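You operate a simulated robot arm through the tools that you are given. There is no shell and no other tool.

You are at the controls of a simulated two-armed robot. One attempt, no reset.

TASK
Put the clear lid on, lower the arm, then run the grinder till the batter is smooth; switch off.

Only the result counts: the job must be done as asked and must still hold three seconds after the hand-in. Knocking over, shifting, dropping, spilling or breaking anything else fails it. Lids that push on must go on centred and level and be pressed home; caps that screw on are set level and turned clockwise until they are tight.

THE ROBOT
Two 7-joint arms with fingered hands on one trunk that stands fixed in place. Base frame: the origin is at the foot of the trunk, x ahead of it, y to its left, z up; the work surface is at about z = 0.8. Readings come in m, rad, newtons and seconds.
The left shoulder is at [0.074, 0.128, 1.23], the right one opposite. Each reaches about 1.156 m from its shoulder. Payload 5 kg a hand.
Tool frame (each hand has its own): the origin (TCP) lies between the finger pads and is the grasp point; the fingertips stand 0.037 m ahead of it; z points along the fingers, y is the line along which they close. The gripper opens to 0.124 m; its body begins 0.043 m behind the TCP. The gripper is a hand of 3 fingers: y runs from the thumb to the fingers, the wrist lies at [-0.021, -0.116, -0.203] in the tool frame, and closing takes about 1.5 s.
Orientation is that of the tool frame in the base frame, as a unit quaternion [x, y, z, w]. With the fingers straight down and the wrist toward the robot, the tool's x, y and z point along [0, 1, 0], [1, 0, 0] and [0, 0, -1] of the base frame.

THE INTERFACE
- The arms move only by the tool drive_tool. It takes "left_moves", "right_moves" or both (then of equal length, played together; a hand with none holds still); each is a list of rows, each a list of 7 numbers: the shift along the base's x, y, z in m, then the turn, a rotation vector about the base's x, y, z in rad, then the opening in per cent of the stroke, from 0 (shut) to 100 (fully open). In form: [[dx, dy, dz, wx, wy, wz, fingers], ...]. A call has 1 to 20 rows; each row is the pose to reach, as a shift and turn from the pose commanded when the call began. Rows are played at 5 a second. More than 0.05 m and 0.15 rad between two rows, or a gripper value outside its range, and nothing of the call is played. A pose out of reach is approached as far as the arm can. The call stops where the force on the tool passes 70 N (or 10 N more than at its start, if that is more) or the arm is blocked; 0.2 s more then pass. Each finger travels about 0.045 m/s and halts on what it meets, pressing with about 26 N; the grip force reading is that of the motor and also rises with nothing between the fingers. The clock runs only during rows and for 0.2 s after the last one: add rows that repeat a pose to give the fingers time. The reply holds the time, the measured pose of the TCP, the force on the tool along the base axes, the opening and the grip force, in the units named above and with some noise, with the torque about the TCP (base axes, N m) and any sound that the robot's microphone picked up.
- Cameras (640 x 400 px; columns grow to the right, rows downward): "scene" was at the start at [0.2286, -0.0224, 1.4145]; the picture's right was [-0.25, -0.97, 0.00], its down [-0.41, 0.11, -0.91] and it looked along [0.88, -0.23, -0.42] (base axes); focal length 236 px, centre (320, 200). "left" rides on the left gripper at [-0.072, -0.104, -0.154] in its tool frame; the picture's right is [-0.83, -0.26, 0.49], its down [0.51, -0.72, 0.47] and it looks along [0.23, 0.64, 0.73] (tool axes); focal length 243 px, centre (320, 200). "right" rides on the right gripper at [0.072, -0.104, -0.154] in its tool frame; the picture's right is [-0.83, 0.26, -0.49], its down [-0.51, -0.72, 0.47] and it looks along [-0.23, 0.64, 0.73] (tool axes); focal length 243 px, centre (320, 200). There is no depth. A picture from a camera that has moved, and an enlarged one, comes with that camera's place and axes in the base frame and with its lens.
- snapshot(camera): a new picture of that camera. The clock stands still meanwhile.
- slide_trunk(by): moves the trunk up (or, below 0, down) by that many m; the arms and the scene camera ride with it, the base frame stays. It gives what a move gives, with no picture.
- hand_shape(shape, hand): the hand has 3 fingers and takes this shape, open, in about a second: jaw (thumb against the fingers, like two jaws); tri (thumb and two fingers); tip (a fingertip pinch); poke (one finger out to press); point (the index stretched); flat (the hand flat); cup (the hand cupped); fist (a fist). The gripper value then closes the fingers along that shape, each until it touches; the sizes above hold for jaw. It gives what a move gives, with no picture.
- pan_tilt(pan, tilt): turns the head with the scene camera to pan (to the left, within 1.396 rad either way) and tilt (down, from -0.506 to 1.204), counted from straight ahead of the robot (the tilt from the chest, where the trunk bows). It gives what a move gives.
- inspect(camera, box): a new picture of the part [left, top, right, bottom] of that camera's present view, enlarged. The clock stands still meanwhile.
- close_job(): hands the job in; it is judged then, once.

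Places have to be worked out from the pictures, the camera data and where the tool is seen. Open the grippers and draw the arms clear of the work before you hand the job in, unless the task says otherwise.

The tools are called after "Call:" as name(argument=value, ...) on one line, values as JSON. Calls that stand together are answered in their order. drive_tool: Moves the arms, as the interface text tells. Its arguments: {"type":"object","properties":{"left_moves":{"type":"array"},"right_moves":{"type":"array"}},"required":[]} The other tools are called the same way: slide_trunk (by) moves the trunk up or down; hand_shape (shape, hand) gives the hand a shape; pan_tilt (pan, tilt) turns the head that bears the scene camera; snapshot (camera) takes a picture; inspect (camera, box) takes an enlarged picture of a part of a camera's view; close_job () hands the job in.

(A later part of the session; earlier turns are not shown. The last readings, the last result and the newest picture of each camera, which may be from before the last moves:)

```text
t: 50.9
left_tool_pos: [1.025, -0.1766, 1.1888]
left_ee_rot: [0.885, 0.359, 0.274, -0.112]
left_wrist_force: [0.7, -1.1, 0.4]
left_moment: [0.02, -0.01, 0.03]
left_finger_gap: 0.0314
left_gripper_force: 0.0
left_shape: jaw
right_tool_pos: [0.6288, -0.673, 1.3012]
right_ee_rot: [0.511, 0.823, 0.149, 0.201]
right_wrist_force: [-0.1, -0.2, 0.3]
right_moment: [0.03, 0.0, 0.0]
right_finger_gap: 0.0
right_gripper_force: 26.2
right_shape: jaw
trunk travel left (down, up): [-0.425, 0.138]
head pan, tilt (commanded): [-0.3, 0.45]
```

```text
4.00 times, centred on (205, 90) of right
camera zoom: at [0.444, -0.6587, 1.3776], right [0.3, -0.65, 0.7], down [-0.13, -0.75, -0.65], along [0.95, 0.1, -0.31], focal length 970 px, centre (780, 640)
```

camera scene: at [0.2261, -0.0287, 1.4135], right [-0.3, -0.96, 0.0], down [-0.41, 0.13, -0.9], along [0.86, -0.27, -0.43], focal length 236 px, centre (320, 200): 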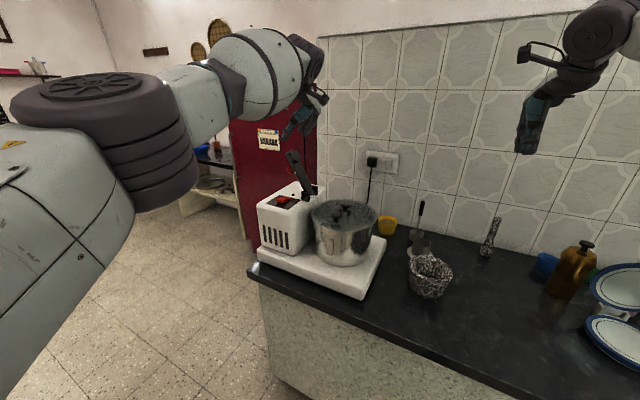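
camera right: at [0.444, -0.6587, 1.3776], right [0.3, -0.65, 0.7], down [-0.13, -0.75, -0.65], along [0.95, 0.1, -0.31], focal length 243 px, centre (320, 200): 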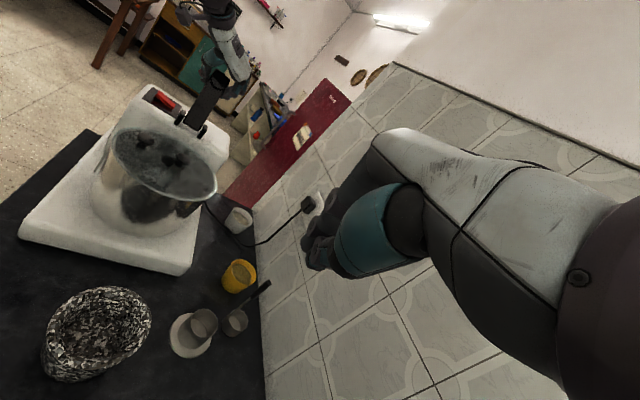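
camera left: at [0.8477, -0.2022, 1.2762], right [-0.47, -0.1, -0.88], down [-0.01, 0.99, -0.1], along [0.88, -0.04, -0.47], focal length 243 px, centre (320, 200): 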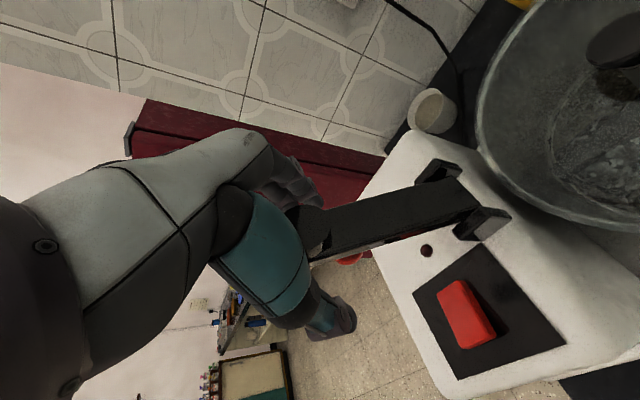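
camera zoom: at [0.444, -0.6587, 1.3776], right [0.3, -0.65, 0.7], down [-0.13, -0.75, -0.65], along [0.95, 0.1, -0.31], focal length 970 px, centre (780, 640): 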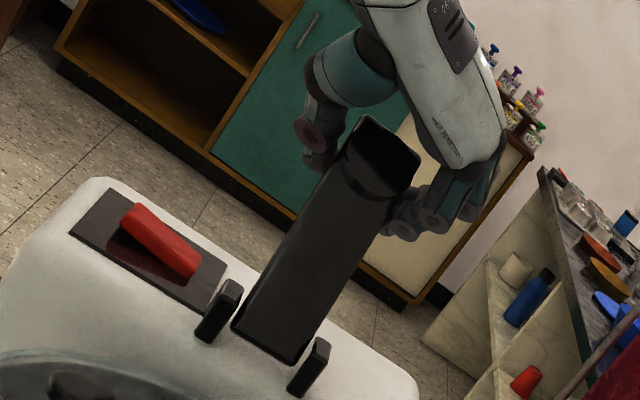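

The right camera shows thumb and fingers on both sides with their tips closing behind the arm, so the hand cages the arm tip. I close a bit more and draw the arm along its arc toward vertical, feeling the force.

Call:
drive_tool(left_moves=[[0, 0, 0, 0, 0, 0, 12], [-0.004, -0.004, 0.003, 0, 0, 0, 12], [-0.009, -0.008, 0.006, 0, 0, 0, 12], [-0.0178, -0.0161, 0.0115, 0, 0, 0, 12], [-0.026, -0.0235, 0.015, 0, 0, 0, 12]])

Call:
inspect(camera="right", box=[140, 0, 280, 160])

Call:
snapshot(camera="left")

```text
t: 52.1
left_tool_pos: [0.9987, -0.1984, 1.2042]
left_ee_rot: [0.885, 0.36, 0.274, -0.111]
left_wrist_force: [0.2, 4.4, -0.5]
left_moment: [0.04, -0.33, 0.1]
left_finger_gap: 0.0236
left_gripper_force: 26.0
left_shape: jaw
right_tool_pos: [0.6295, -0.6727, 1.3026]
right_ee_rot: [0.51, 0.824, 0.147, 0.199]
right_wrist_force: [-0.3, -0.3, 0.1]
right_moment: [-0.03, 0.02, 0.03]
right_finger_gap: 0.0002
right_gripper_force: 26.0
right_shape: jaw
trunk travel left (down, up): [-0.425, 0.138]
head pan, tilt (commanded): [-0.3, 0.45]
```

```text
2.50 times, centred on (210, 80) of right
camera zoom: at [0.444, -0.6578, 1.3782], right [0.3, -0.65, 0.7], down [-0.14, -0.75, -0.65], along [0.94, 0.1, -0.31], focal length 606 px, centre (595, 500)
```

zoom: 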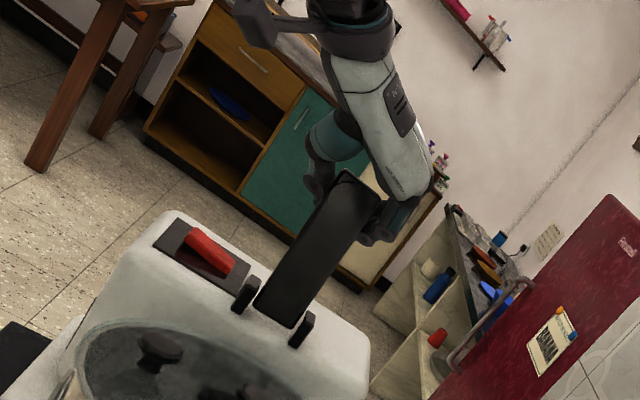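

```text
taken
camera left: at [0.8222, -0.2253, 1.2911], right [-0.48, -0.1, -0.87], down [-0.01, 0.99, -0.1], along [0.88, -0.04, -0.47], focal length 243 px, centre (320, 200)
```

left: 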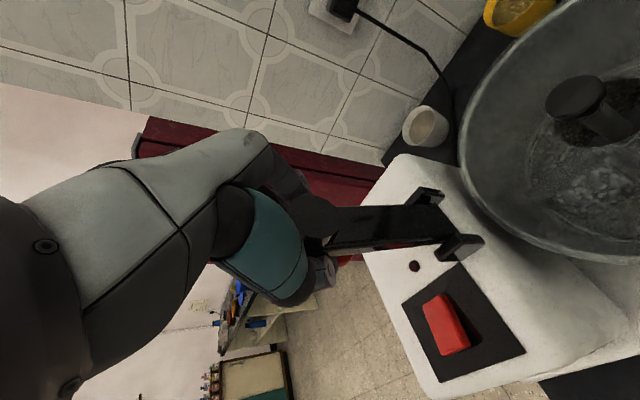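

The arm follows with only a few newtons. I continue the arc to just past vertical.

Call:
drive_tool(left_moves=[[-0.0088, -0.008, 0.0025, 0, 0, 0, 12], [-0.0175, -0.0159, 0.0042, 0, 0, 0, 12], [-0.0263, -0.0238, 0.0047, 0, 0, 0, 12], [-0.035, -0.0317, 0.0042, 0, 0, 0, 12], [-0.0436, -0.0395, 0.0025, 0, 0, 0, 12], [-0.0522, -0.0473, 0.0, 0, 0, 0, 12]])

Call:
inspect(camera="right", box=[120, 0, 280, 180])

Call:
snapshot(camera="left")

Call:
inspect(camera="scene", box=[250, 80, 400, 250])

```text
t: 53.5
left_tool_pos: [0.9437, -0.2482, 1.2083]
left_ee_rot: [0.885, 0.358, 0.276, -0.11]
left_wrist_force: [-0.1, -5.4, 18.7]
left_moment: [0.09, -0.42, -0.13]
left_finger_gap: 0.0207
left_gripper_force: 25.2
left_shape: jaw
right_tool_pos: [0.6258, -0.6719, 1.3039]
right_ee_rot: [0.51, 0.823, 0.15, 0.201]
right_wrist_force: [-0.1, 0.2, -0.2]
right_moment: [0.06, 0.01, 0.0]
right_finger_gap: 0.0001
right_gripper_force: 25.8
right_shape: jaw
trunk travel left (down, up): [-0.425, 0.138]
head pan, tilt (commanded): [-0.3, 0.45]
```

```text
2.22 times, centred on (200, 90) of right
camera zoom: at [0.4408, -0.659, 1.3788], right [0.3, -0.65, 0.7], down [-0.13, -0.75, -0.65], along [0.95, 0.1, -0.31], focal length 539 px, centre (587, 444)
```

zoom: 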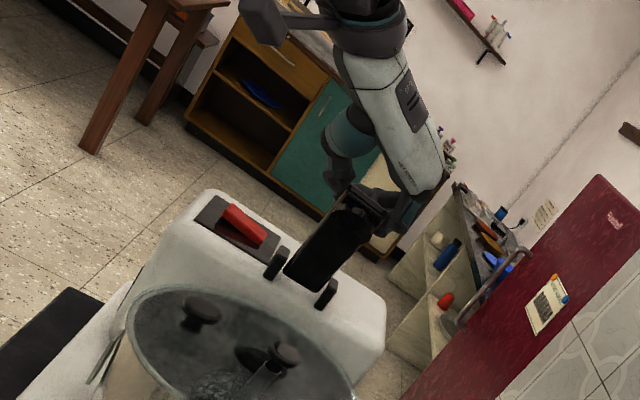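

```text
taken
camera left: at [0.766, -0.2754, 1.2941], right [-0.47, -0.1, -0.88], down [-0.01, 0.99, -0.1], along [0.88, -0.04, -0.47], focal length 243 px, centre (320, 200)
```

left: 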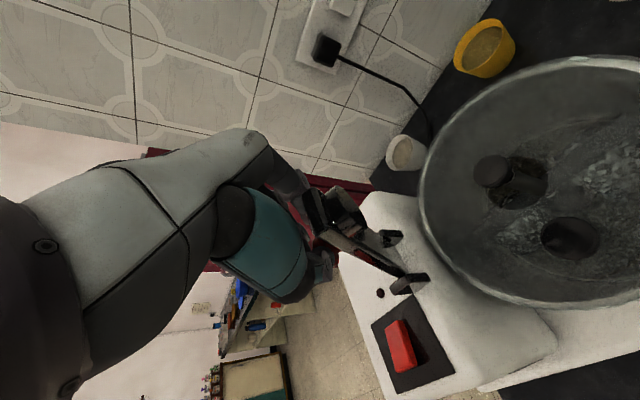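

```text
2.35 times, centred on (325, 165) of scene
camera zoom: at [0.2242, -0.027, 1.4139], right [-0.3, -0.96, 0.0], down [-0.41, 0.13, -0.9], along [0.86, -0.27, -0.43], focal length 556 px, centre (308, 282)
```

zoom: 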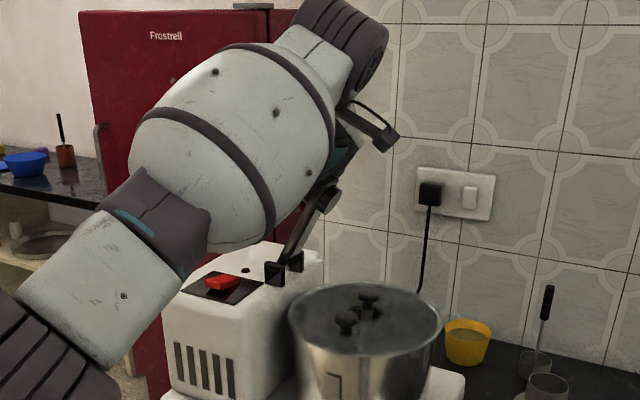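

The arm is now past vertical with 19 N upward on the tool, likely its end bearing on the palm. I look closer.

Call:
inspect(camera="right", box=[180, 60, 250, 150])

Call:
inspect(camera="left", box=[240, 150, 440, 320])

Call:
inspect(camera="scene", box=[290, 110, 360, 170])

```text
4.44 times, centred on (215, 105) of right
camera zoom: at [0.4408, -0.659, 1.3788], right [0.3, -0.65, 0.7], down [-0.13, -0.75, -0.65], along [0.95, 0.1, -0.31], focal length 1078 px, centre (787, 622)
```

zoom: 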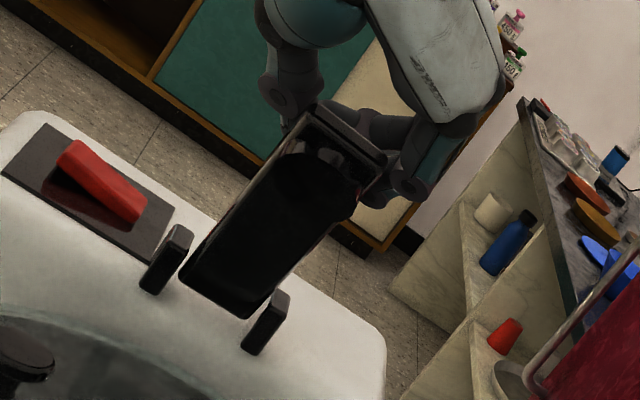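

```text
2.35 times, centred on (340, 235) of left
camera zoom: at [0.766, -0.2754, 1.2941], right [-0.47, -0.1, -0.88], down [-0.01, 0.99, -0.1], along [0.88, -0.04, -0.47], focal length 571 px, centre (273, 118)
```

zoom: 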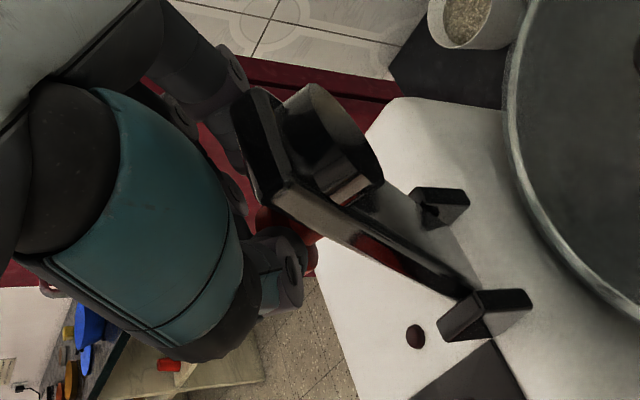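

```text
6.67 times, centred on (325, 140) of scene
camera zoom: at [0.2242, -0.027, 1.4139], right [-0.3, -0.96, 0.0], down [-0.41, 0.13, -0.9], along [0.86, -0.27, -0.43], focal length 1575 px, centre (287, 600)
```

zoom: 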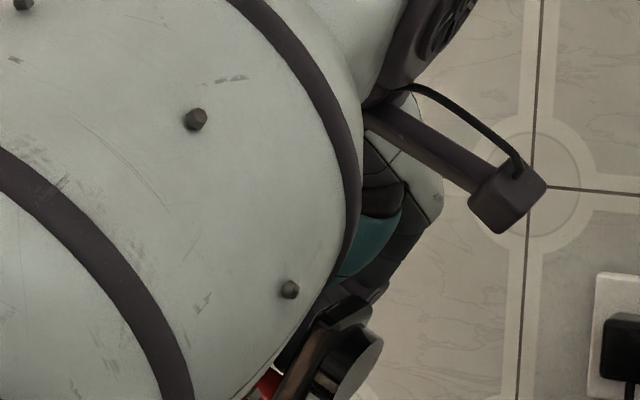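

The arm has gone to roughly 63° above horizontal, leaning over the drum, with my fingers apparently pinching the red knob on its back. I carry on along the knob's arc in small steps, easing the vertical load.

Call:
drive_tool(left_moves=[[-0.003, -0.003, 0.003, 0, 0, 0, 12], [-0.008, -0.0073, 0.002, 0, 0, 0, 12], [-0.0161, -0.0145, 0.0005, 0, 0, 0, 12]])

Call:
inspect(camera="left", box=[240, 150, 440, 320])

Call:
inspect(camera="scene", box=[270, 110, 380, 210])

Call:
inspect(camera="right", box=[150, 60, 250, 180])

```text
t: 54.3
left_tool_pos: [0.9296, -0.26, 1.2035]
left_ee_rot: [0.885, 0.359, 0.273, -0.112]
left_wrist_force: [-1.4, -1.8, 3.7]
left_moment: [0.05, 0.05, -0.01]
left_finger_gap: 0.0185
left_gripper_force: 25.9
left_shape: jaw
right_tool_pos: [0.6287, -0.6717, 1.3026]
right_ee_rot: [0.51, 0.823, 0.148, 0.2]
right_wrist_force: [-0.3, 1.0, -0.4]
right_moment: [-0.02, 0.0, 0.0]
right_finger_gap: 0.0002
right_gripper_force: 26.3
right_shape: jaw
trunk travel left (down, up): [-0.425, 0.138]
head pan, tilt (commanded): [-0.3, 0.45]
```

```text
2.35 times, centred on (340, 235) of left
camera zoom: at [0.7527, -0.2874, 1.2912], right [-0.48, -0.1, -0.87], down [-0.01, 0.99, -0.1], along [0.88, -0.04, -0.47], focal length 571 px, centre (273, 118)
```

zoom: 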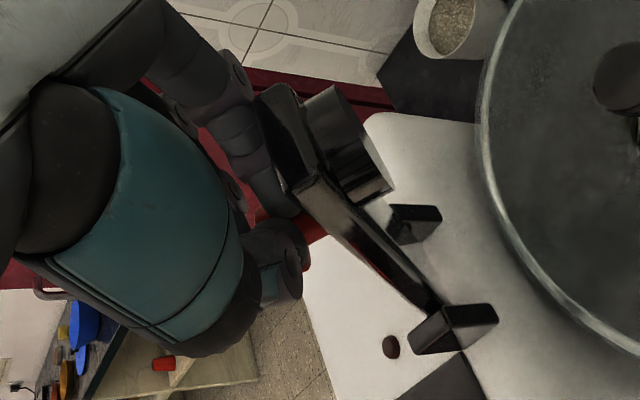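

```text
4.00 times, centred on (325, 160) of scene
camera zoom: at [0.2267, -0.0264, 1.4132], right [-0.3, -0.96, 0.0], down [-0.42, 0.13, -0.9], along [0.86, -0.27, -0.43], focal length 945 px, centre (300, 360)
```

zoom: 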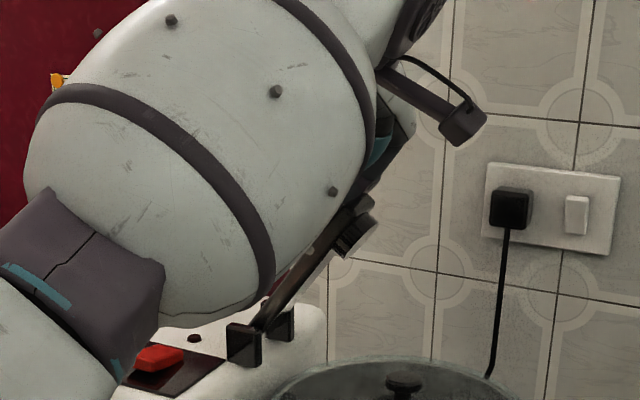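

```text
3.33 times, centred on (200, 120) of right
camera zoom: at [0.4433, -0.6583, 1.3779], right [0.3, -0.65, 0.7], down [-0.14, -0.75, -0.65], along [0.94, 0.1, -0.31], focal length 809 px, centre (720, 467)
```

zoom: 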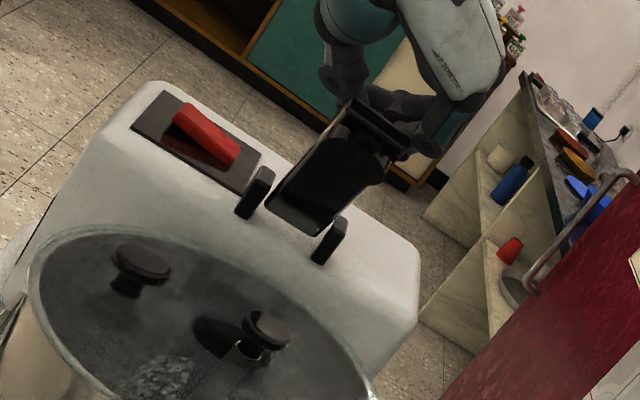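

The arm now leans further over the drum and the knob stays between my fingertips with little force. I keep following the arc.

Call:
drive_tool(left_moves=[[-0.0067, -0.006, -0.0006, 0, 0, 0, 12], [-0.0133, -0.0121, -0.0022, 0, 0, 0, 12], [-0.0197, -0.018, -0.0045, 0, 0, 0, 12], [-0.0261, -0.0237, -0.0075, 0, 0, 0, 12], [-0.0322, -0.0292, -0.0112, 0, 0, 0, 12], [-0.0381, -0.0345, -0.0157, 0, 0, 0, 12]])

Call:
inspect(camera="left", box=[240, 150, 440, 320])

Call:
inspect(camera="scene", box=[270, 110, 380, 210])

Call:
inspect(camera="right", box=[130, 60, 250, 200])

```text
t: 55.7
left_tool_pos: [0.8937, -0.2947, 1.1876]
left_ee_rot: [0.886, 0.359, 0.273, -0.111]
left_wrist_force: [0.3, -0.3, -0.5]
left_moment: [0.0, 0.01, 0.03]
left_finger_gap: 0.0174
left_gripper_force: 26.1
left_shape: jaw
right_tool_pos: [0.629, -0.6726, 1.3019]
right_ee_rot: [0.511, 0.823, 0.148, 0.2]
right_wrist_force: [-0.4, 0.6, -0.1]
right_moment: [0.01, 0.0, -0.01]
right_finger_gap: 0.0
right_gripper_force: 25.8
right_shape: jaw
trunk travel left (down, up): [-0.425, 0.138]
head pan, tilt (commanded): [-0.3, 0.45]
```

```text
2.35 times, centred on (340, 235) of left
camera zoom: at [0.7161, -0.3218, 1.2745], right [-0.48, -0.1, -0.87], down [-0.01, 0.99, -0.1], along [0.88, -0.04, -0.47], focal length 571 px, centre (273, 118)
```

zoom: 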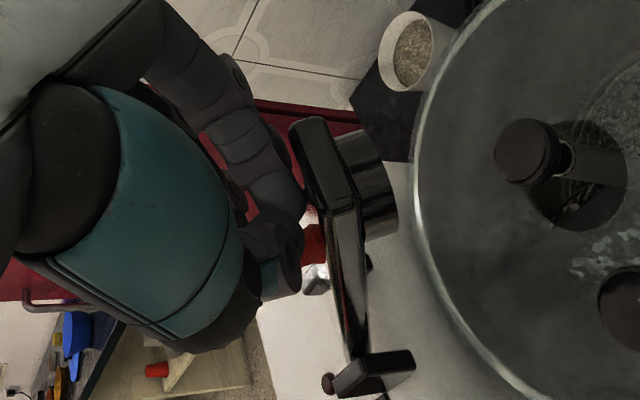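

```text
4.00 times, centred on (325, 160) of scene
camera zoom: at [0.2273, -0.0266, 1.4133], right [-0.3, -0.96, 0.0], down [-0.42, 0.13, -0.9], along [0.86, -0.27, -0.44], focal length 945 px, centre (300, 360)
```

zoom: 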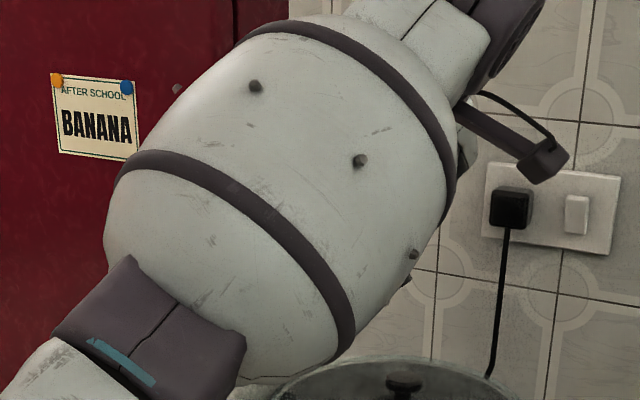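

```text
2.86 times, centred on (190, 130) of right
camera zoom: at [0.4439, -0.6585, 1.3778], right [0.3, -0.65, 0.7], down [-0.14, -0.75, -0.65], along [0.94, 0.1, -0.31], focal length 693 px, centre (691, 400)
```

zoom: 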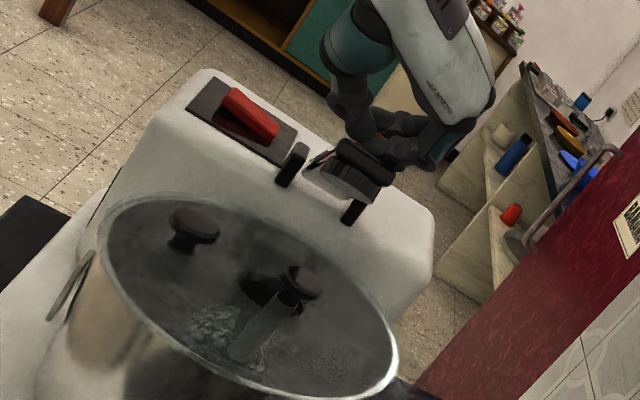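

The arm is at about 36° and follows smoothly. I continue down to roughly 18°.

Call:
drive_tool(left_moves=[[-0.0058, -0.0053, -0.004, 0, 0, 0, 12], [-0.0116, -0.0105, -0.0091, 0, 0, 0, 12], [-0.016, -0.0145, -0.0136, 0, 0, 0, 12], [-0.02, -0.0181, -0.0182, 0, 0, 0, 12]])

Call:
inspect(camera="left", box=[240, 100, 480, 320])

Call:
inspect(camera="right", box=[130, 60, 250, 200])

```text
t: 56.7
left_tool_pos: [0.8738, -0.3135, 1.1707]
left_ee_rot: [0.885, 0.358, 0.274, -0.111]
left_wrist_force: [0.1, -0.2, -0.3]
left_moment: [0.04, -0.01, -0.01]
left_finger_gap: 0.0175
left_gripper_force: 26.3
left_shape: jaw
right_tool_pos: [0.6281, -0.6729, 1.3005]
right_ee_rot: [0.51, 0.823, 0.148, 0.2]
right_wrist_force: [-1.0, 0.4, 0.6]
right_moment: [-0.02, -0.04, -0.03]
right_finger_gap: 0.0
right_gripper_force: 25.7
right_shape: jaw
trunk travel left (down, up): [-0.425, 0.138]
head pan, tilt (commanded): [-0.3, 0.45]
```

```text
1.82 times, centred on (360, 210) of left
camera zoom: at [0.6961, -0.3415, 1.2572], right [-0.47, -0.1, -0.87], down [-0.01, 0.99, -0.1], along [0.88, -0.04, -0.47], focal length 441 px, centre (247, 182)
```

zoom: 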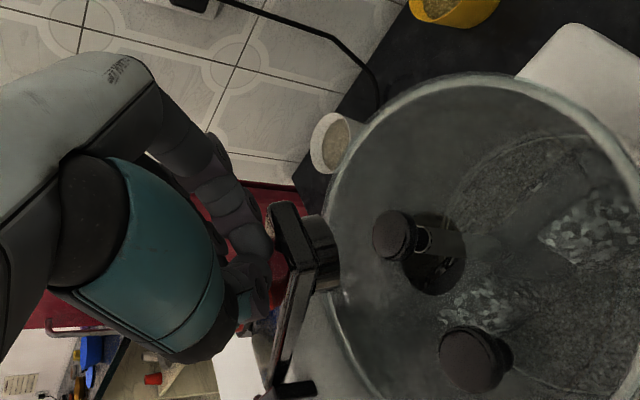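

```text
2.86 times, centred on (190, 130) of right
camera zoom: at [0.4437, -0.6587, 1.3778], right [0.3, -0.65, 0.7], down [-0.14, -0.75, -0.65], along [0.94, 0.1, -0.31], focal length 693 px, centre (691, 400)
```

zoom: 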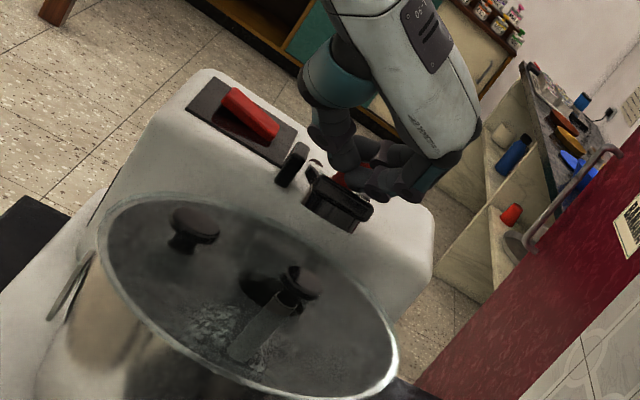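

The arm is near 20° with the foot about 5 cm above the cap and lined up with it. I lower further in small steps.

Call:
drive_tool(left_moves=[[-0.0033, -0.003, -0.0045, 0, 0, 0, 12], [-0.0064, -0.0058, -0.0092, 0, 0, 0, 12], [-0.0085, -0.0078, -0.0128, 0, 0, 0, 12], [-0.0105, -0.0095, -0.0164, 0, 0, 0, 12]])

Call:
inspect(camera="left", box=[240, 100, 480, 320])

Call:
inspect(camera="right", box=[130, 80, 230, 200])

```text
t: 57.7
left_tool_pos: [0.8627, -0.3232, 1.1544]
left_ee_rot: [0.885, 0.36, 0.274, -0.112]
left_wrist_force: [0.0, 0.5, 0.9]
left_moment: [0.03, 0.01, -0.02]
left_finger_gap: 0.0175
left_gripper_force: 26.5
left_shape: jaw
right_tool_pos: [0.6281, -0.6726, 1.3019]
right_ee_rot: [0.511, 0.823, 0.148, 0.2]
right_wrist_force: [0.2, -0.2, 1.3]
right_moment: [0.02, 0.04, 0.0]
right_finger_gap: 0.0001
right_gripper_force: 25.9
right_shape: jaw
trunk travel left (down, up): [-0.425, 0.138]
head pan, tilt (commanded): [-0.3, 0.45]
```

```text
1.82 times, centred on (360, 210) of left
camera zoom: at [0.6857, -0.3503, 1.2413], right [-0.47, -0.1, -0.88], down [-0.01, 0.99, -0.1], along [0.88, -0.04, -0.47], focal length 441 px, centre (247, 182)
```

zoom: 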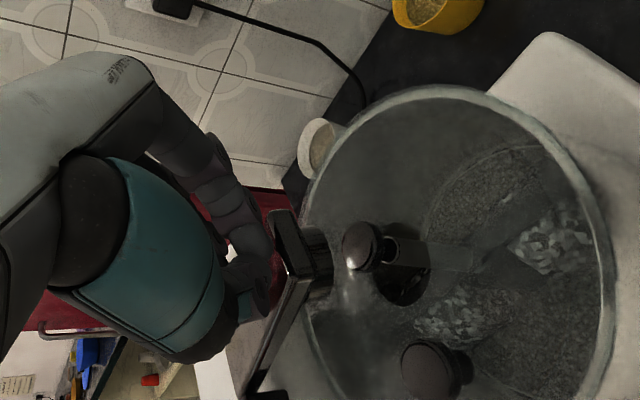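

```text
3.33 times, centred on (180, 140) of right
camera zoom: at [0.4437, -0.6586, 1.3779], right [0.3, -0.65, 0.7], down [-0.14, -0.75, -0.65], along [0.94, 0.1, -0.31], focal length 809 px, centre (787, 400)
```

zoom: 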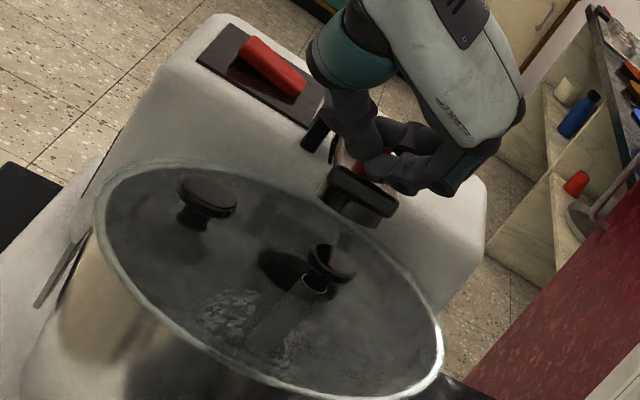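

The foot is only a centimetre or so above the cap. I continue slowly to feel the contact.

Call:
drive_tool(left_moves=[[-0.0015, -0.0014, -0.003, 0, 0, 0, 12], [-0.003, -0.0027, -0.0061, 0, 0, 0, 12], [-0.004, -0.0036, -0.009, 0, 0, 0, 12]])

Call:
inspect(camera="left", box=[260, 140, 420, 300])

Call:
inspect(camera="right", box=[130, 80, 230, 200])

Call:
snapshot(camera="scene")

```text
t: 58.5
left_tool_pos: [0.8586, -0.3267, 1.1455]
left_ee_rot: [0.886, 0.359, 0.273, -0.111]
left_wrist_force: [1.2, 0.6, 0.1]
left_moment: [0.03, -0.02, -0.04]
left_finger_gap: 0.0177
left_gripper_force: 26.2
left_shape: jaw
right_tool_pos: [0.6284, -0.6722, 1.3028]
right_ee_rot: [0.511, 0.823, 0.147, 0.2]
right_wrist_force: [-0.3, 0.5, 0.8]
right_moment: [0.03, 0.0, -0.01]
right_finger_gap: 0.0
right_gripper_force: 26.3
right_shape: jaw
trunk travel left (down, up): [-0.425, 0.138]
head pan, tilt (commanded): [-0.3, 0.45]
```

```text
2.50 times, centred on (340, 220) of left
camera zoom: at [0.6815, -0.354, 1.2325], right [-0.47, -0.1, -0.87], down [-0.01, 0.99, -0.1], along [0.88, -0.04, -0.47], focal length 606 px, centre (270, 150)
```

zoom: 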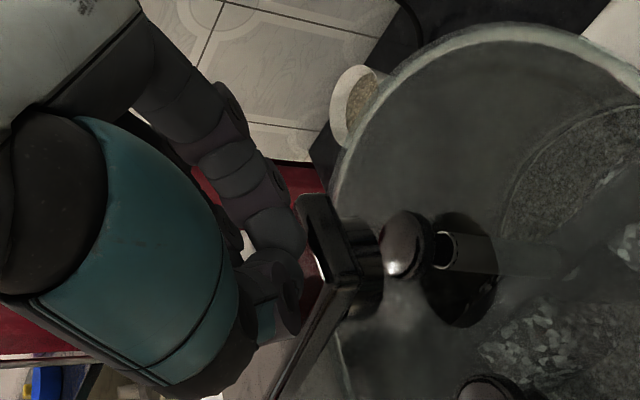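

```text
3.33 times, centred on (180, 140) of right
camera zoom: at [0.4438, -0.6583, 1.378], right [0.3, -0.65, 0.7], down [-0.14, -0.75, -0.65], along [0.94, 0.1, -0.31], focal length 809 px, centre (787, 400)
```

zoom: 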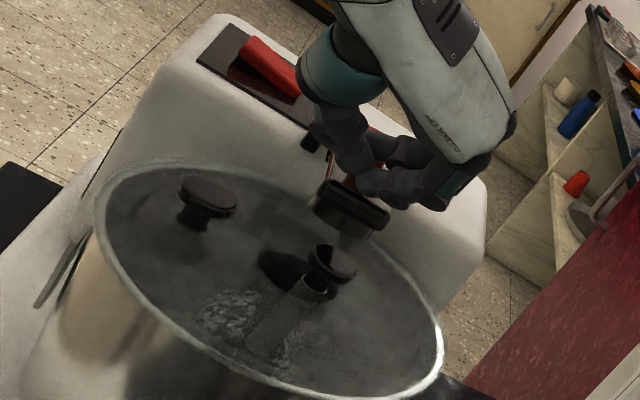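

```text
taken
camera scene: at [0.2273, -0.0263, 1.4133], right [-0.3, -0.96, 0.0], down [-0.42, 0.13, -0.9], along [0.86, -0.27, -0.44], focal length 236 px, centre (320, 200)
```

scene: 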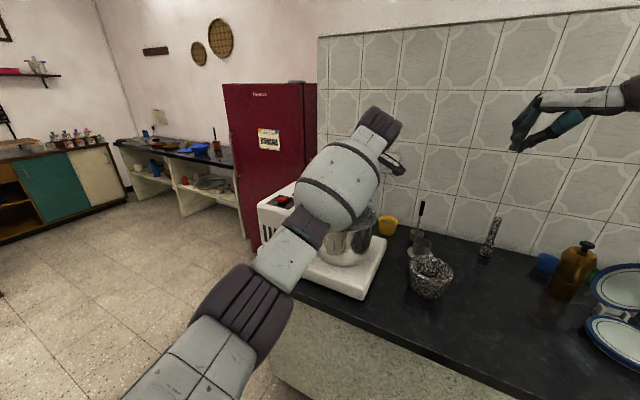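

The foot bottom is about 2.7 cm above the cap and within about 1 cm of it sideways, so it will land on the cap. I go on lowering gently until contact shows.

Call:
drive_tool(left_moves=[[-0.0017, -0.0015, -0.0028, 0, 0, 0, 12], [-0.0033, -0.003, -0.0057, 0, 0, 0, 12], [-0.0056, -0.0051, -0.0102, 0, 0, 0, 12]])

Call:
inspect(camera="left", box=[260, 140, 420, 300])

Call:
inspect(camera="right", box=[130, 80, 230, 200])

```text
t: 59.3
left_tool_pos: [0.8527, -0.3311, 1.1349]
left_ee_rot: [0.885, 0.36, 0.274, -0.111]
left_wrist_force: [0.1, -1.0, 0.3]
left_moment: [-0.03, -0.02, -0.01]
left_finger_gap: 0.0175
left_gripper_force: 25.7
left_shape: jaw
right_tool_pos: [0.6278, -0.6719, 1.3024]
right_ee_rot: [0.51, 0.823, 0.148, 0.2]
right_wrist_force: [0.8, 0.5, 0.1]
right_moment: [0.02, 0.0, 0.01]
right_finger_gap: 0.0002
right_gripper_force: 26.1
right_shape: jaw
trunk travel left (down, up): [-0.425, 0.138]
head pan, tilt (commanded): [-0.3, 0.45]
```

```text
2.50 times, centred on (340, 220) of left
camera zoom: at [0.675, -0.3587, 1.2222], right [-0.47, -0.1, -0.88], down [-0.01, 0.99, -0.1], along [0.88, -0.04, -0.47], focal length 606 px, centre (270, 150)
```

zoom: 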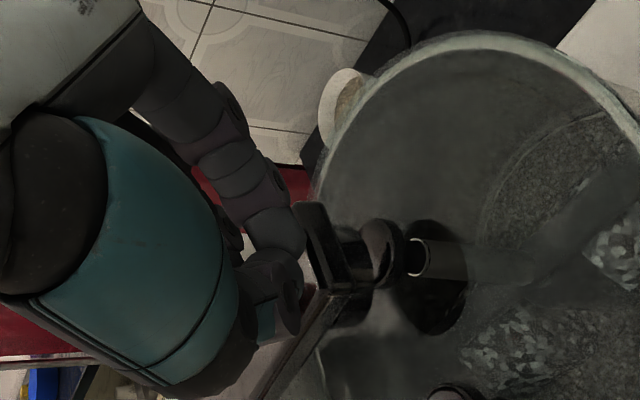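

```text
3.33 times, centred on (180, 140) of right
camera zoom: at [0.4438, -0.6584, 1.3779], right [0.3, -0.65, 0.7], down [-0.14, -0.75, -0.65], along [0.94, 0.1, -0.31], focal length 809 px, centre (787, 400)
```

zoom: 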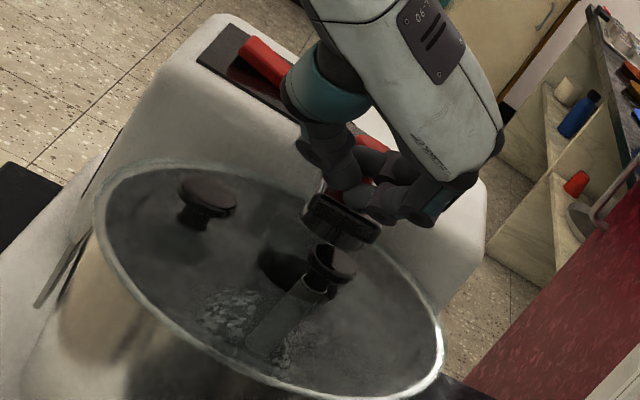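

The foot is about 1 cm above the cap. I continue in small steps.

Call:
drive_tool(left_moves=[[-0.0012, -0.0011, -0.0024, 0, 0, 0, 12], [-0.0023, -0.002, -0.0048, 0, 0, 0, 12], [-0.0032, -0.0028, -0.0075, 0, 0, 0, 12]])

Call:
inspect(camera="left", box=[260, 140, 420, 300])

Call:
inspect(camera="right", box=[130, 80, 230, 200])

```text
t: 60.1
left_tool_pos: [0.8489, -0.3334, 1.1278]
left_ee_rot: [0.885, 0.36, 0.274, -0.112]
left_wrist_force: [0.1, -0.5, 0.4]
left_moment: [0.03, -0.03, 0.02]
left_finger_gap: 0.0175
left_gripper_force: 26.0
left_shape: jaw
right_tool_pos: [0.6281, -0.6718, 1.302]
right_ee_rot: [0.511, 0.823, 0.147, 0.2]
right_wrist_force: [0.1, 0.4, 0.1]
right_moment: [0.0, -0.02, -0.05]
right_finger_gap: 0.0
right_gripper_force: 26.4
right_shape: jaw
trunk travel left (down, up): [-0.425, 0.138]
head pan, tilt (commanded): [-0.3, 0.45]
```

```text
2.50 times, centred on (340, 220) of left
camera zoom: at [0.672, -0.3612, 1.2145], right [-0.47, -0.1, -0.87], down [-0.01, 0.99, -0.1], along [0.88, -0.04, -0.47], focal length 606 px, centre (270, 150)
```

zoom: 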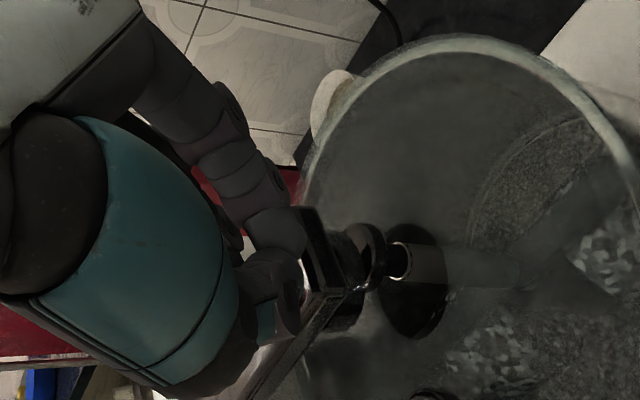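

```text
3.33 times, centred on (180, 140) of right
camera zoom: at [0.4438, -0.6583, 1.378], right [0.3, -0.65, 0.7], down [-0.14, -0.75, -0.65], along [0.94, 0.1, -0.31], focal length 809 px, centre (787, 400)
```

zoom: 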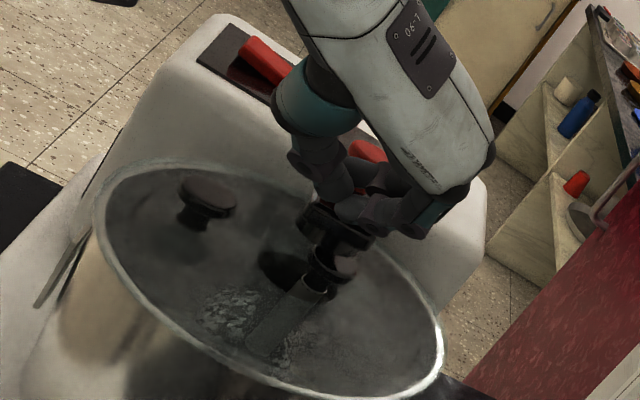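

Almost touching. I continue a few millimetres more.

Call:
drive_tool(left_moves=[[-0.001, -0.0009, -0.0025, 0, 0, 0, 12], [-0.0018, -0.0016, -0.005, 0, 0, 0, 12], [-0.0025, -0.0022, -0.0075, 0, 0, 0, 12]])

Call:
inspect(camera="left", box=[260, 140, 420, 300])

Call:
inspect(camera="right", box=[150, 110, 220, 180])

```text
t: 60.9
left_tool_pos: [0.8473, -0.337, 1.1214]
left_ee_rot: [0.885, 0.359, 0.274, -0.111]
left_wrist_force: [0.1, 0.8, 0.3]
left_moment: [0.0, -0.02, 0.0]
left_finger_gap: 0.0176
left_gripper_force: 26.2
left_shape: jaw
right_tool_pos: [0.6286, -0.6719, 1.3028]
right_ee_rot: [0.51, 0.823, 0.149, 0.2]
right_wrist_force: [-0.4, 0.4, 0.4]
right_moment: [0.01, 0.0, -0.03]
right_finger_gap: 0.0
right_gripper_force: 25.7
right_shape: jaw
trunk travel left (down, up): [-0.425, 0.138]
head pan, tilt (commanded): [-0.3, 0.45]
```

```text
2.50 times, centred on (340, 220) of left
camera zoom: at [0.6696, -0.3636, 1.2075], right [-0.47, -0.1, -0.87], down [-0.01, 0.99, -0.1], along [0.88, -0.04, -0.47], focal length 606 px, centre (270, 150)
```

zoom: 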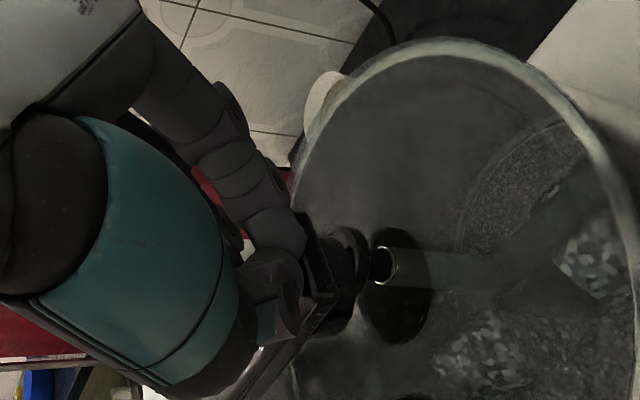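

```text
5.71 times, centred on (185, 145) of right
camera zoom: at [0.4438, -0.6584, 1.3779], right [0.3, -0.65, 0.7], down [-0.14, -0.75, -0.65], along [0.94, 0.1, -0.31], focal length 1386 px, centre (1091, 514)
```

zoom: 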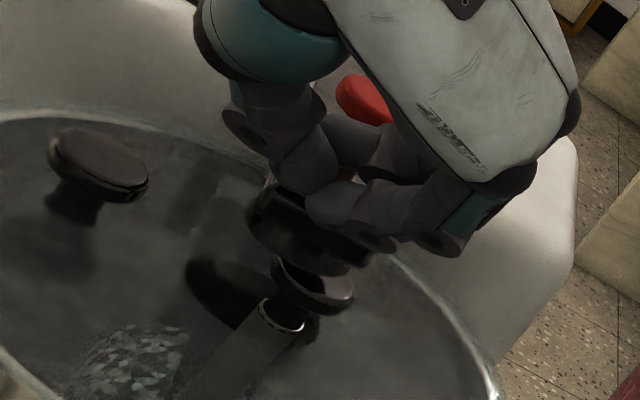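

The foot is right at the cap. I keep lowering until a clear force shows.

Call:
drive_tool(left_moves=[[-0.0005, -0.0005, -0.002, 0, 0, 0, 12], [-0.001, -0.001, -0.004, 0, 0, 0, 12], [-0.0013, -0.0013, -0.006, 0, 0, 0, 12]])

Call:
inspect(camera="right", box=[150, 110, 220, 180])

Call:
inspect(camera="left", box=[260, 140, 420, 300])

```text
t: 61.7
left_tool_pos: [0.8445, -0.3375, 1.1139]
left_ee_rot: [0.886, 0.359, 0.273, -0.11]
left_wrist_force: [0.0, -0.6, -0.1]
left_moment: [-0.02, 0.02, -0.01]
left_finger_gap: 0.0174
left_gripper_force: 25.7
left_shape: jaw
right_tool_pos: [0.6287, -0.6718, 1.3017]
right_ee_rot: [0.51, 0.823, 0.148, 0.2]
right_wrist_force: [-0.1, 0.6, -0.1]
right_moment: [0.02, 0.01, -0.04]
right_finger_gap: 0.0001
right_gripper_force: 26.1
right_shape: jaw
trunk travel left (down, up): [-0.425, 0.138]
head pan, tilt (commanded): [-0.3, 0.45]
```

```text
5.71 times, centred on (185, 145) of right
camera zoom: at [0.4438, -0.6583, 1.378], right [0.3, -0.65, 0.7], down [-0.14, -0.75, -0.65], along [0.94, 0.1, -0.31], focal length 1386 px, centre (1091, 514)
```

zoom: 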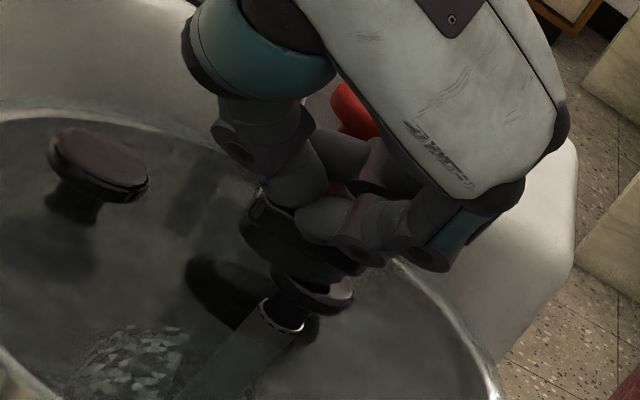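

```text
2.50 times, centred on (340, 220) of left
camera zoom: at [0.6681, -0.365, 1.2013], right [-0.47, -0.1, -0.87], down [-0.01, 0.99, -0.1], along [0.88, -0.04, -0.47], focal length 606 px, centre (270, 150)
```

zoom: 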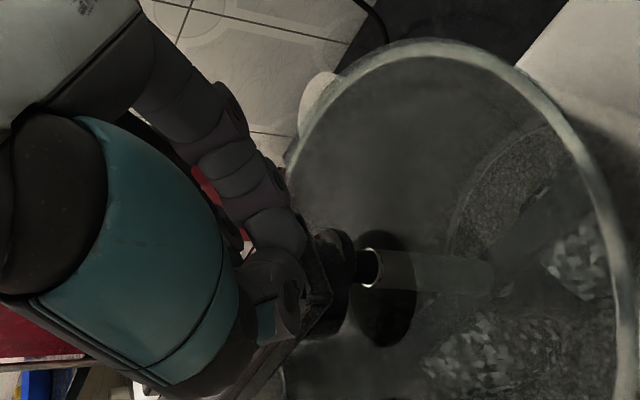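

Still no contact force. I continue lowering a few millimetres at a time.

Call:
drive_tool(left_moves=[[-0.0003, -0.0003, -0.002, 0, 0, 0, 12], [-0.0006, -0.0006, -0.004, 0, 0, 0, 12], [-0.0008, -0.0008, -0.006, 0, 0, 0, 12]])

Call:
inspect(camera="right", box=[150, 110, 220, 180])

Call:
inspect(camera="left", box=[260, 140, 420, 300])

```text
t: 62.5
left_tool_pos: [0.8444, -0.3392, 1.1092]
left_ee_rot: [0.885, 0.359, 0.275, -0.11]
left_wrist_force: [-0.7, -3.5, 6.7]
left_moment: [-0.04, -0.06, -0.07]
left_finger_gap: 0.0179
left_gripper_force: 25.8
left_shape: jaw
right_tool_pos: [0.6265, -0.6735, 1.3022]
right_ee_rot: [0.511, 0.823, 0.148, 0.201]
right_wrist_force: [-1.1, 0.4, 0.6]
right_moment: [-0.01, 0.03, 0.0]
right_finger_gap: 0.0003
right_gripper_force: 26.2
right_shape: jaw
trunk travel left (down, up): [-0.425, 0.138]
head pan, tilt (commanded): [-0.3, 0.45]
```

```text
5.71 times, centred on (185, 145) of right
camera zoom: at [0.4426, -0.6584, 1.3785], right [0.3, -0.65, 0.7], down [-0.14, -0.75, -0.65], along [0.94, 0.1, -0.31], focal length 1386 px, centre (1091, 514)
```

zoom: 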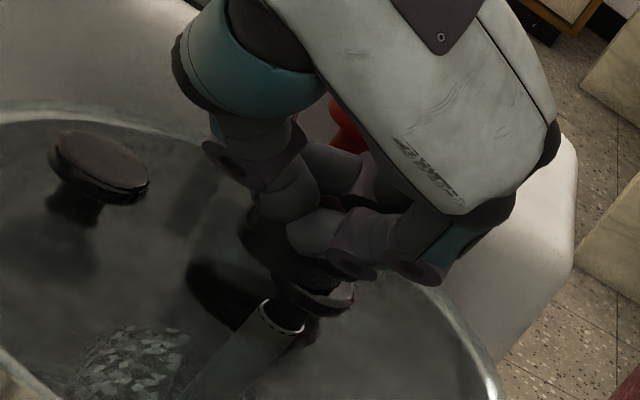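

```text
2.50 times, centred on (340, 220) of left
camera zoom: at [0.6659, -0.3663, 1.196], right [-0.47, -0.1, -0.88], down [-0.01, 0.99, -0.1], along [0.88, -0.04, -0.47], focal length 606 px, centre (270, 150)
```

zoom: 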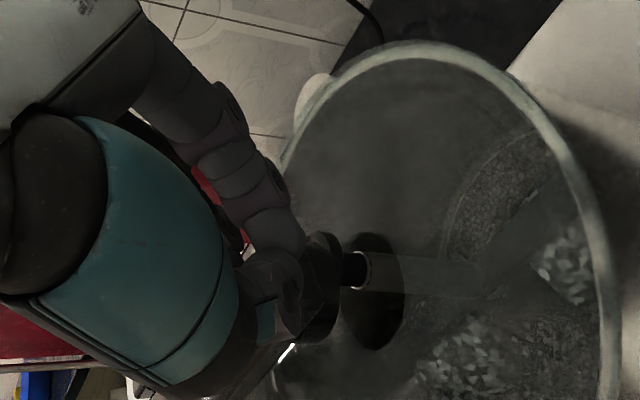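

Contact: about 7 N. I press slightly more to seat the foot on the cap.

Call:
drive_tool(left_moves=[[0, 0, -0.0015, 0, 0, 0, 12], [0, 0, -0.003, 0, 0, 0, 12]])

Call:
inspect(camera="right", box=[150, 110, 220, 180])

Call:
inspect(camera="left", box=[260, 140, 420, 300])

```text
t: 63.1
left_tool_pos: [0.8432, -0.3383, 1.1066]
left_ee_rot: [0.885, 0.359, 0.274, -0.111]
left_wrist_force: [-4.5, -2.1, 6.4]
left_moment: [-0.01, 0.03, 0.01]
left_finger_gap: 0.018
left_gripper_force: 25.6
left_shape: jaw
right_tool_pos: [0.628, -0.672, 1.3025]
right_ee_rot: [0.511, 0.823, 0.147, 0.2]
right_wrist_force: [0.1, 0.5, 0.0]
right_moment: [-0.02, 0.03, 0.01]
right_finger_gap: 0.0002
right_gripper_force: 25.9
right_shape: jaw
trunk travel left (down, up): [-0.425, 0.138]
head pan, tilt (commanded): [-0.3, 0.45]
```

```text
5.71 times, centred on (185, 145) of right
camera zoom: at [0.4423, -0.6583, 1.3785], right [0.3, -0.65, 0.7], down [-0.14, -0.75, -0.65], along [0.94, 0.1, -0.31], focal length 1386 px, centre (1091, 514)
```

zoom: 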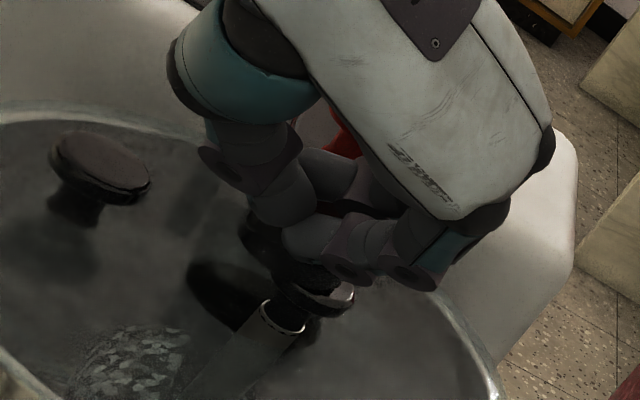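

```text
2.50 times, centred on (340, 220) of left
camera zoom: at [0.6652, -0.3663, 1.1937], right [-0.47, -0.1, -0.88], down [-0.01, 0.99, -0.1], along [0.88, -0.04, -0.47], focal length 606 px, centre (270, 150)
```

zoom: 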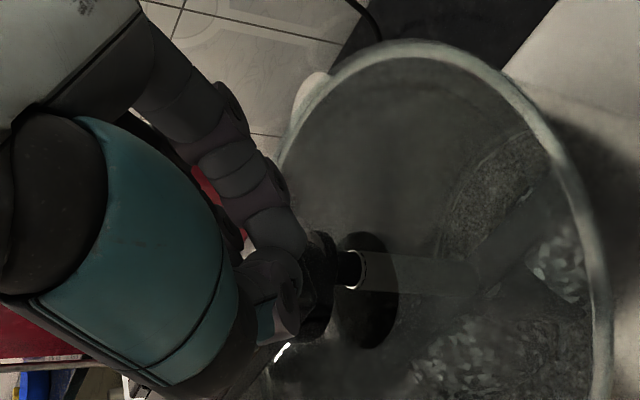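

I press a little more to see if the arm still moves or is seated.

Call:
drive_tool(left_moves=[[0.001, 0.001, -0.002, 0, 0, 0, 12], [0.002, 0.002, -0.004, 0, 0, 0, 12], [0.002, 0.002, -0.006, 0, 0, 0, 12]])

Call:
inspect(camera="right", box=[150, 110, 220, 180])

Call:
inspect(camera="left", box=[260, 140, 420, 300])

```text
t: 63.9
left_tool_pos: [0.8422, -0.3379, 1.106]
left_ee_rot: [0.885, 0.358, 0.277, -0.109]
left_wrist_force: [-15.8, -9.1, 21.4]
left_moment: [-0.04, 0.13, 0.03]
left_finger_gap: 0.0192
left_gripper_force: 26.4
left_shape: jaw
right_tool_pos: [0.6236, -0.6735, 1.3051]
right_ee_rot: [0.511, 0.823, 0.149, 0.201]
right_wrist_force: [-0.6, 0.1, 0.4]
right_moment: [0.0, 0.0, 0.0]
right_finger_gap: 0.0
right_gripper_force: 26.1
right_shape: jaw
trunk travel left (down, up): [-0.425, 0.138]
head pan, tilt (commanded): [-0.3, 0.45]
```

```text
5.71 times, centred on (185, 145) of right
camera zoom: at [0.4385, -0.6586, 1.3799], right [0.3, -0.65, 0.7], down [-0.13, -0.75, -0.65], along [0.95, 0.1, -0.31], focal length 1386 px, centre (1091, 514)
```

zoom: 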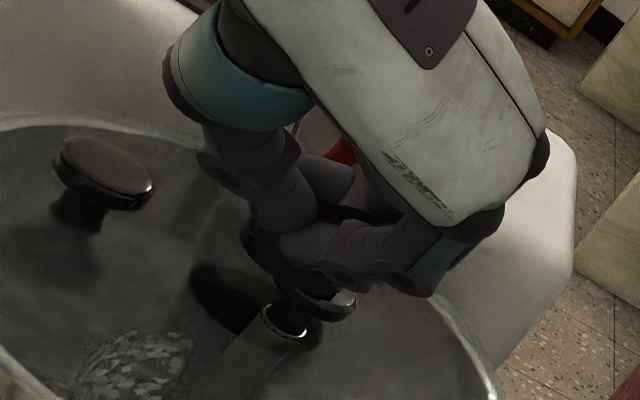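

```text
2.50 times, centred on (340, 220) of left
camera zoom: at [0.6638, -0.3648, 1.1912], right [-0.47, -0.1, -0.88], down [-0.01, 0.99, -0.1], along [0.88, -0.04, -0.47], focal length 606 px, centre (270, 150)
```

zoom: 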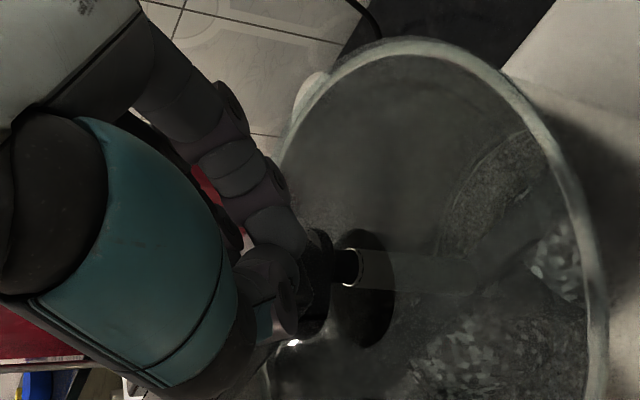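

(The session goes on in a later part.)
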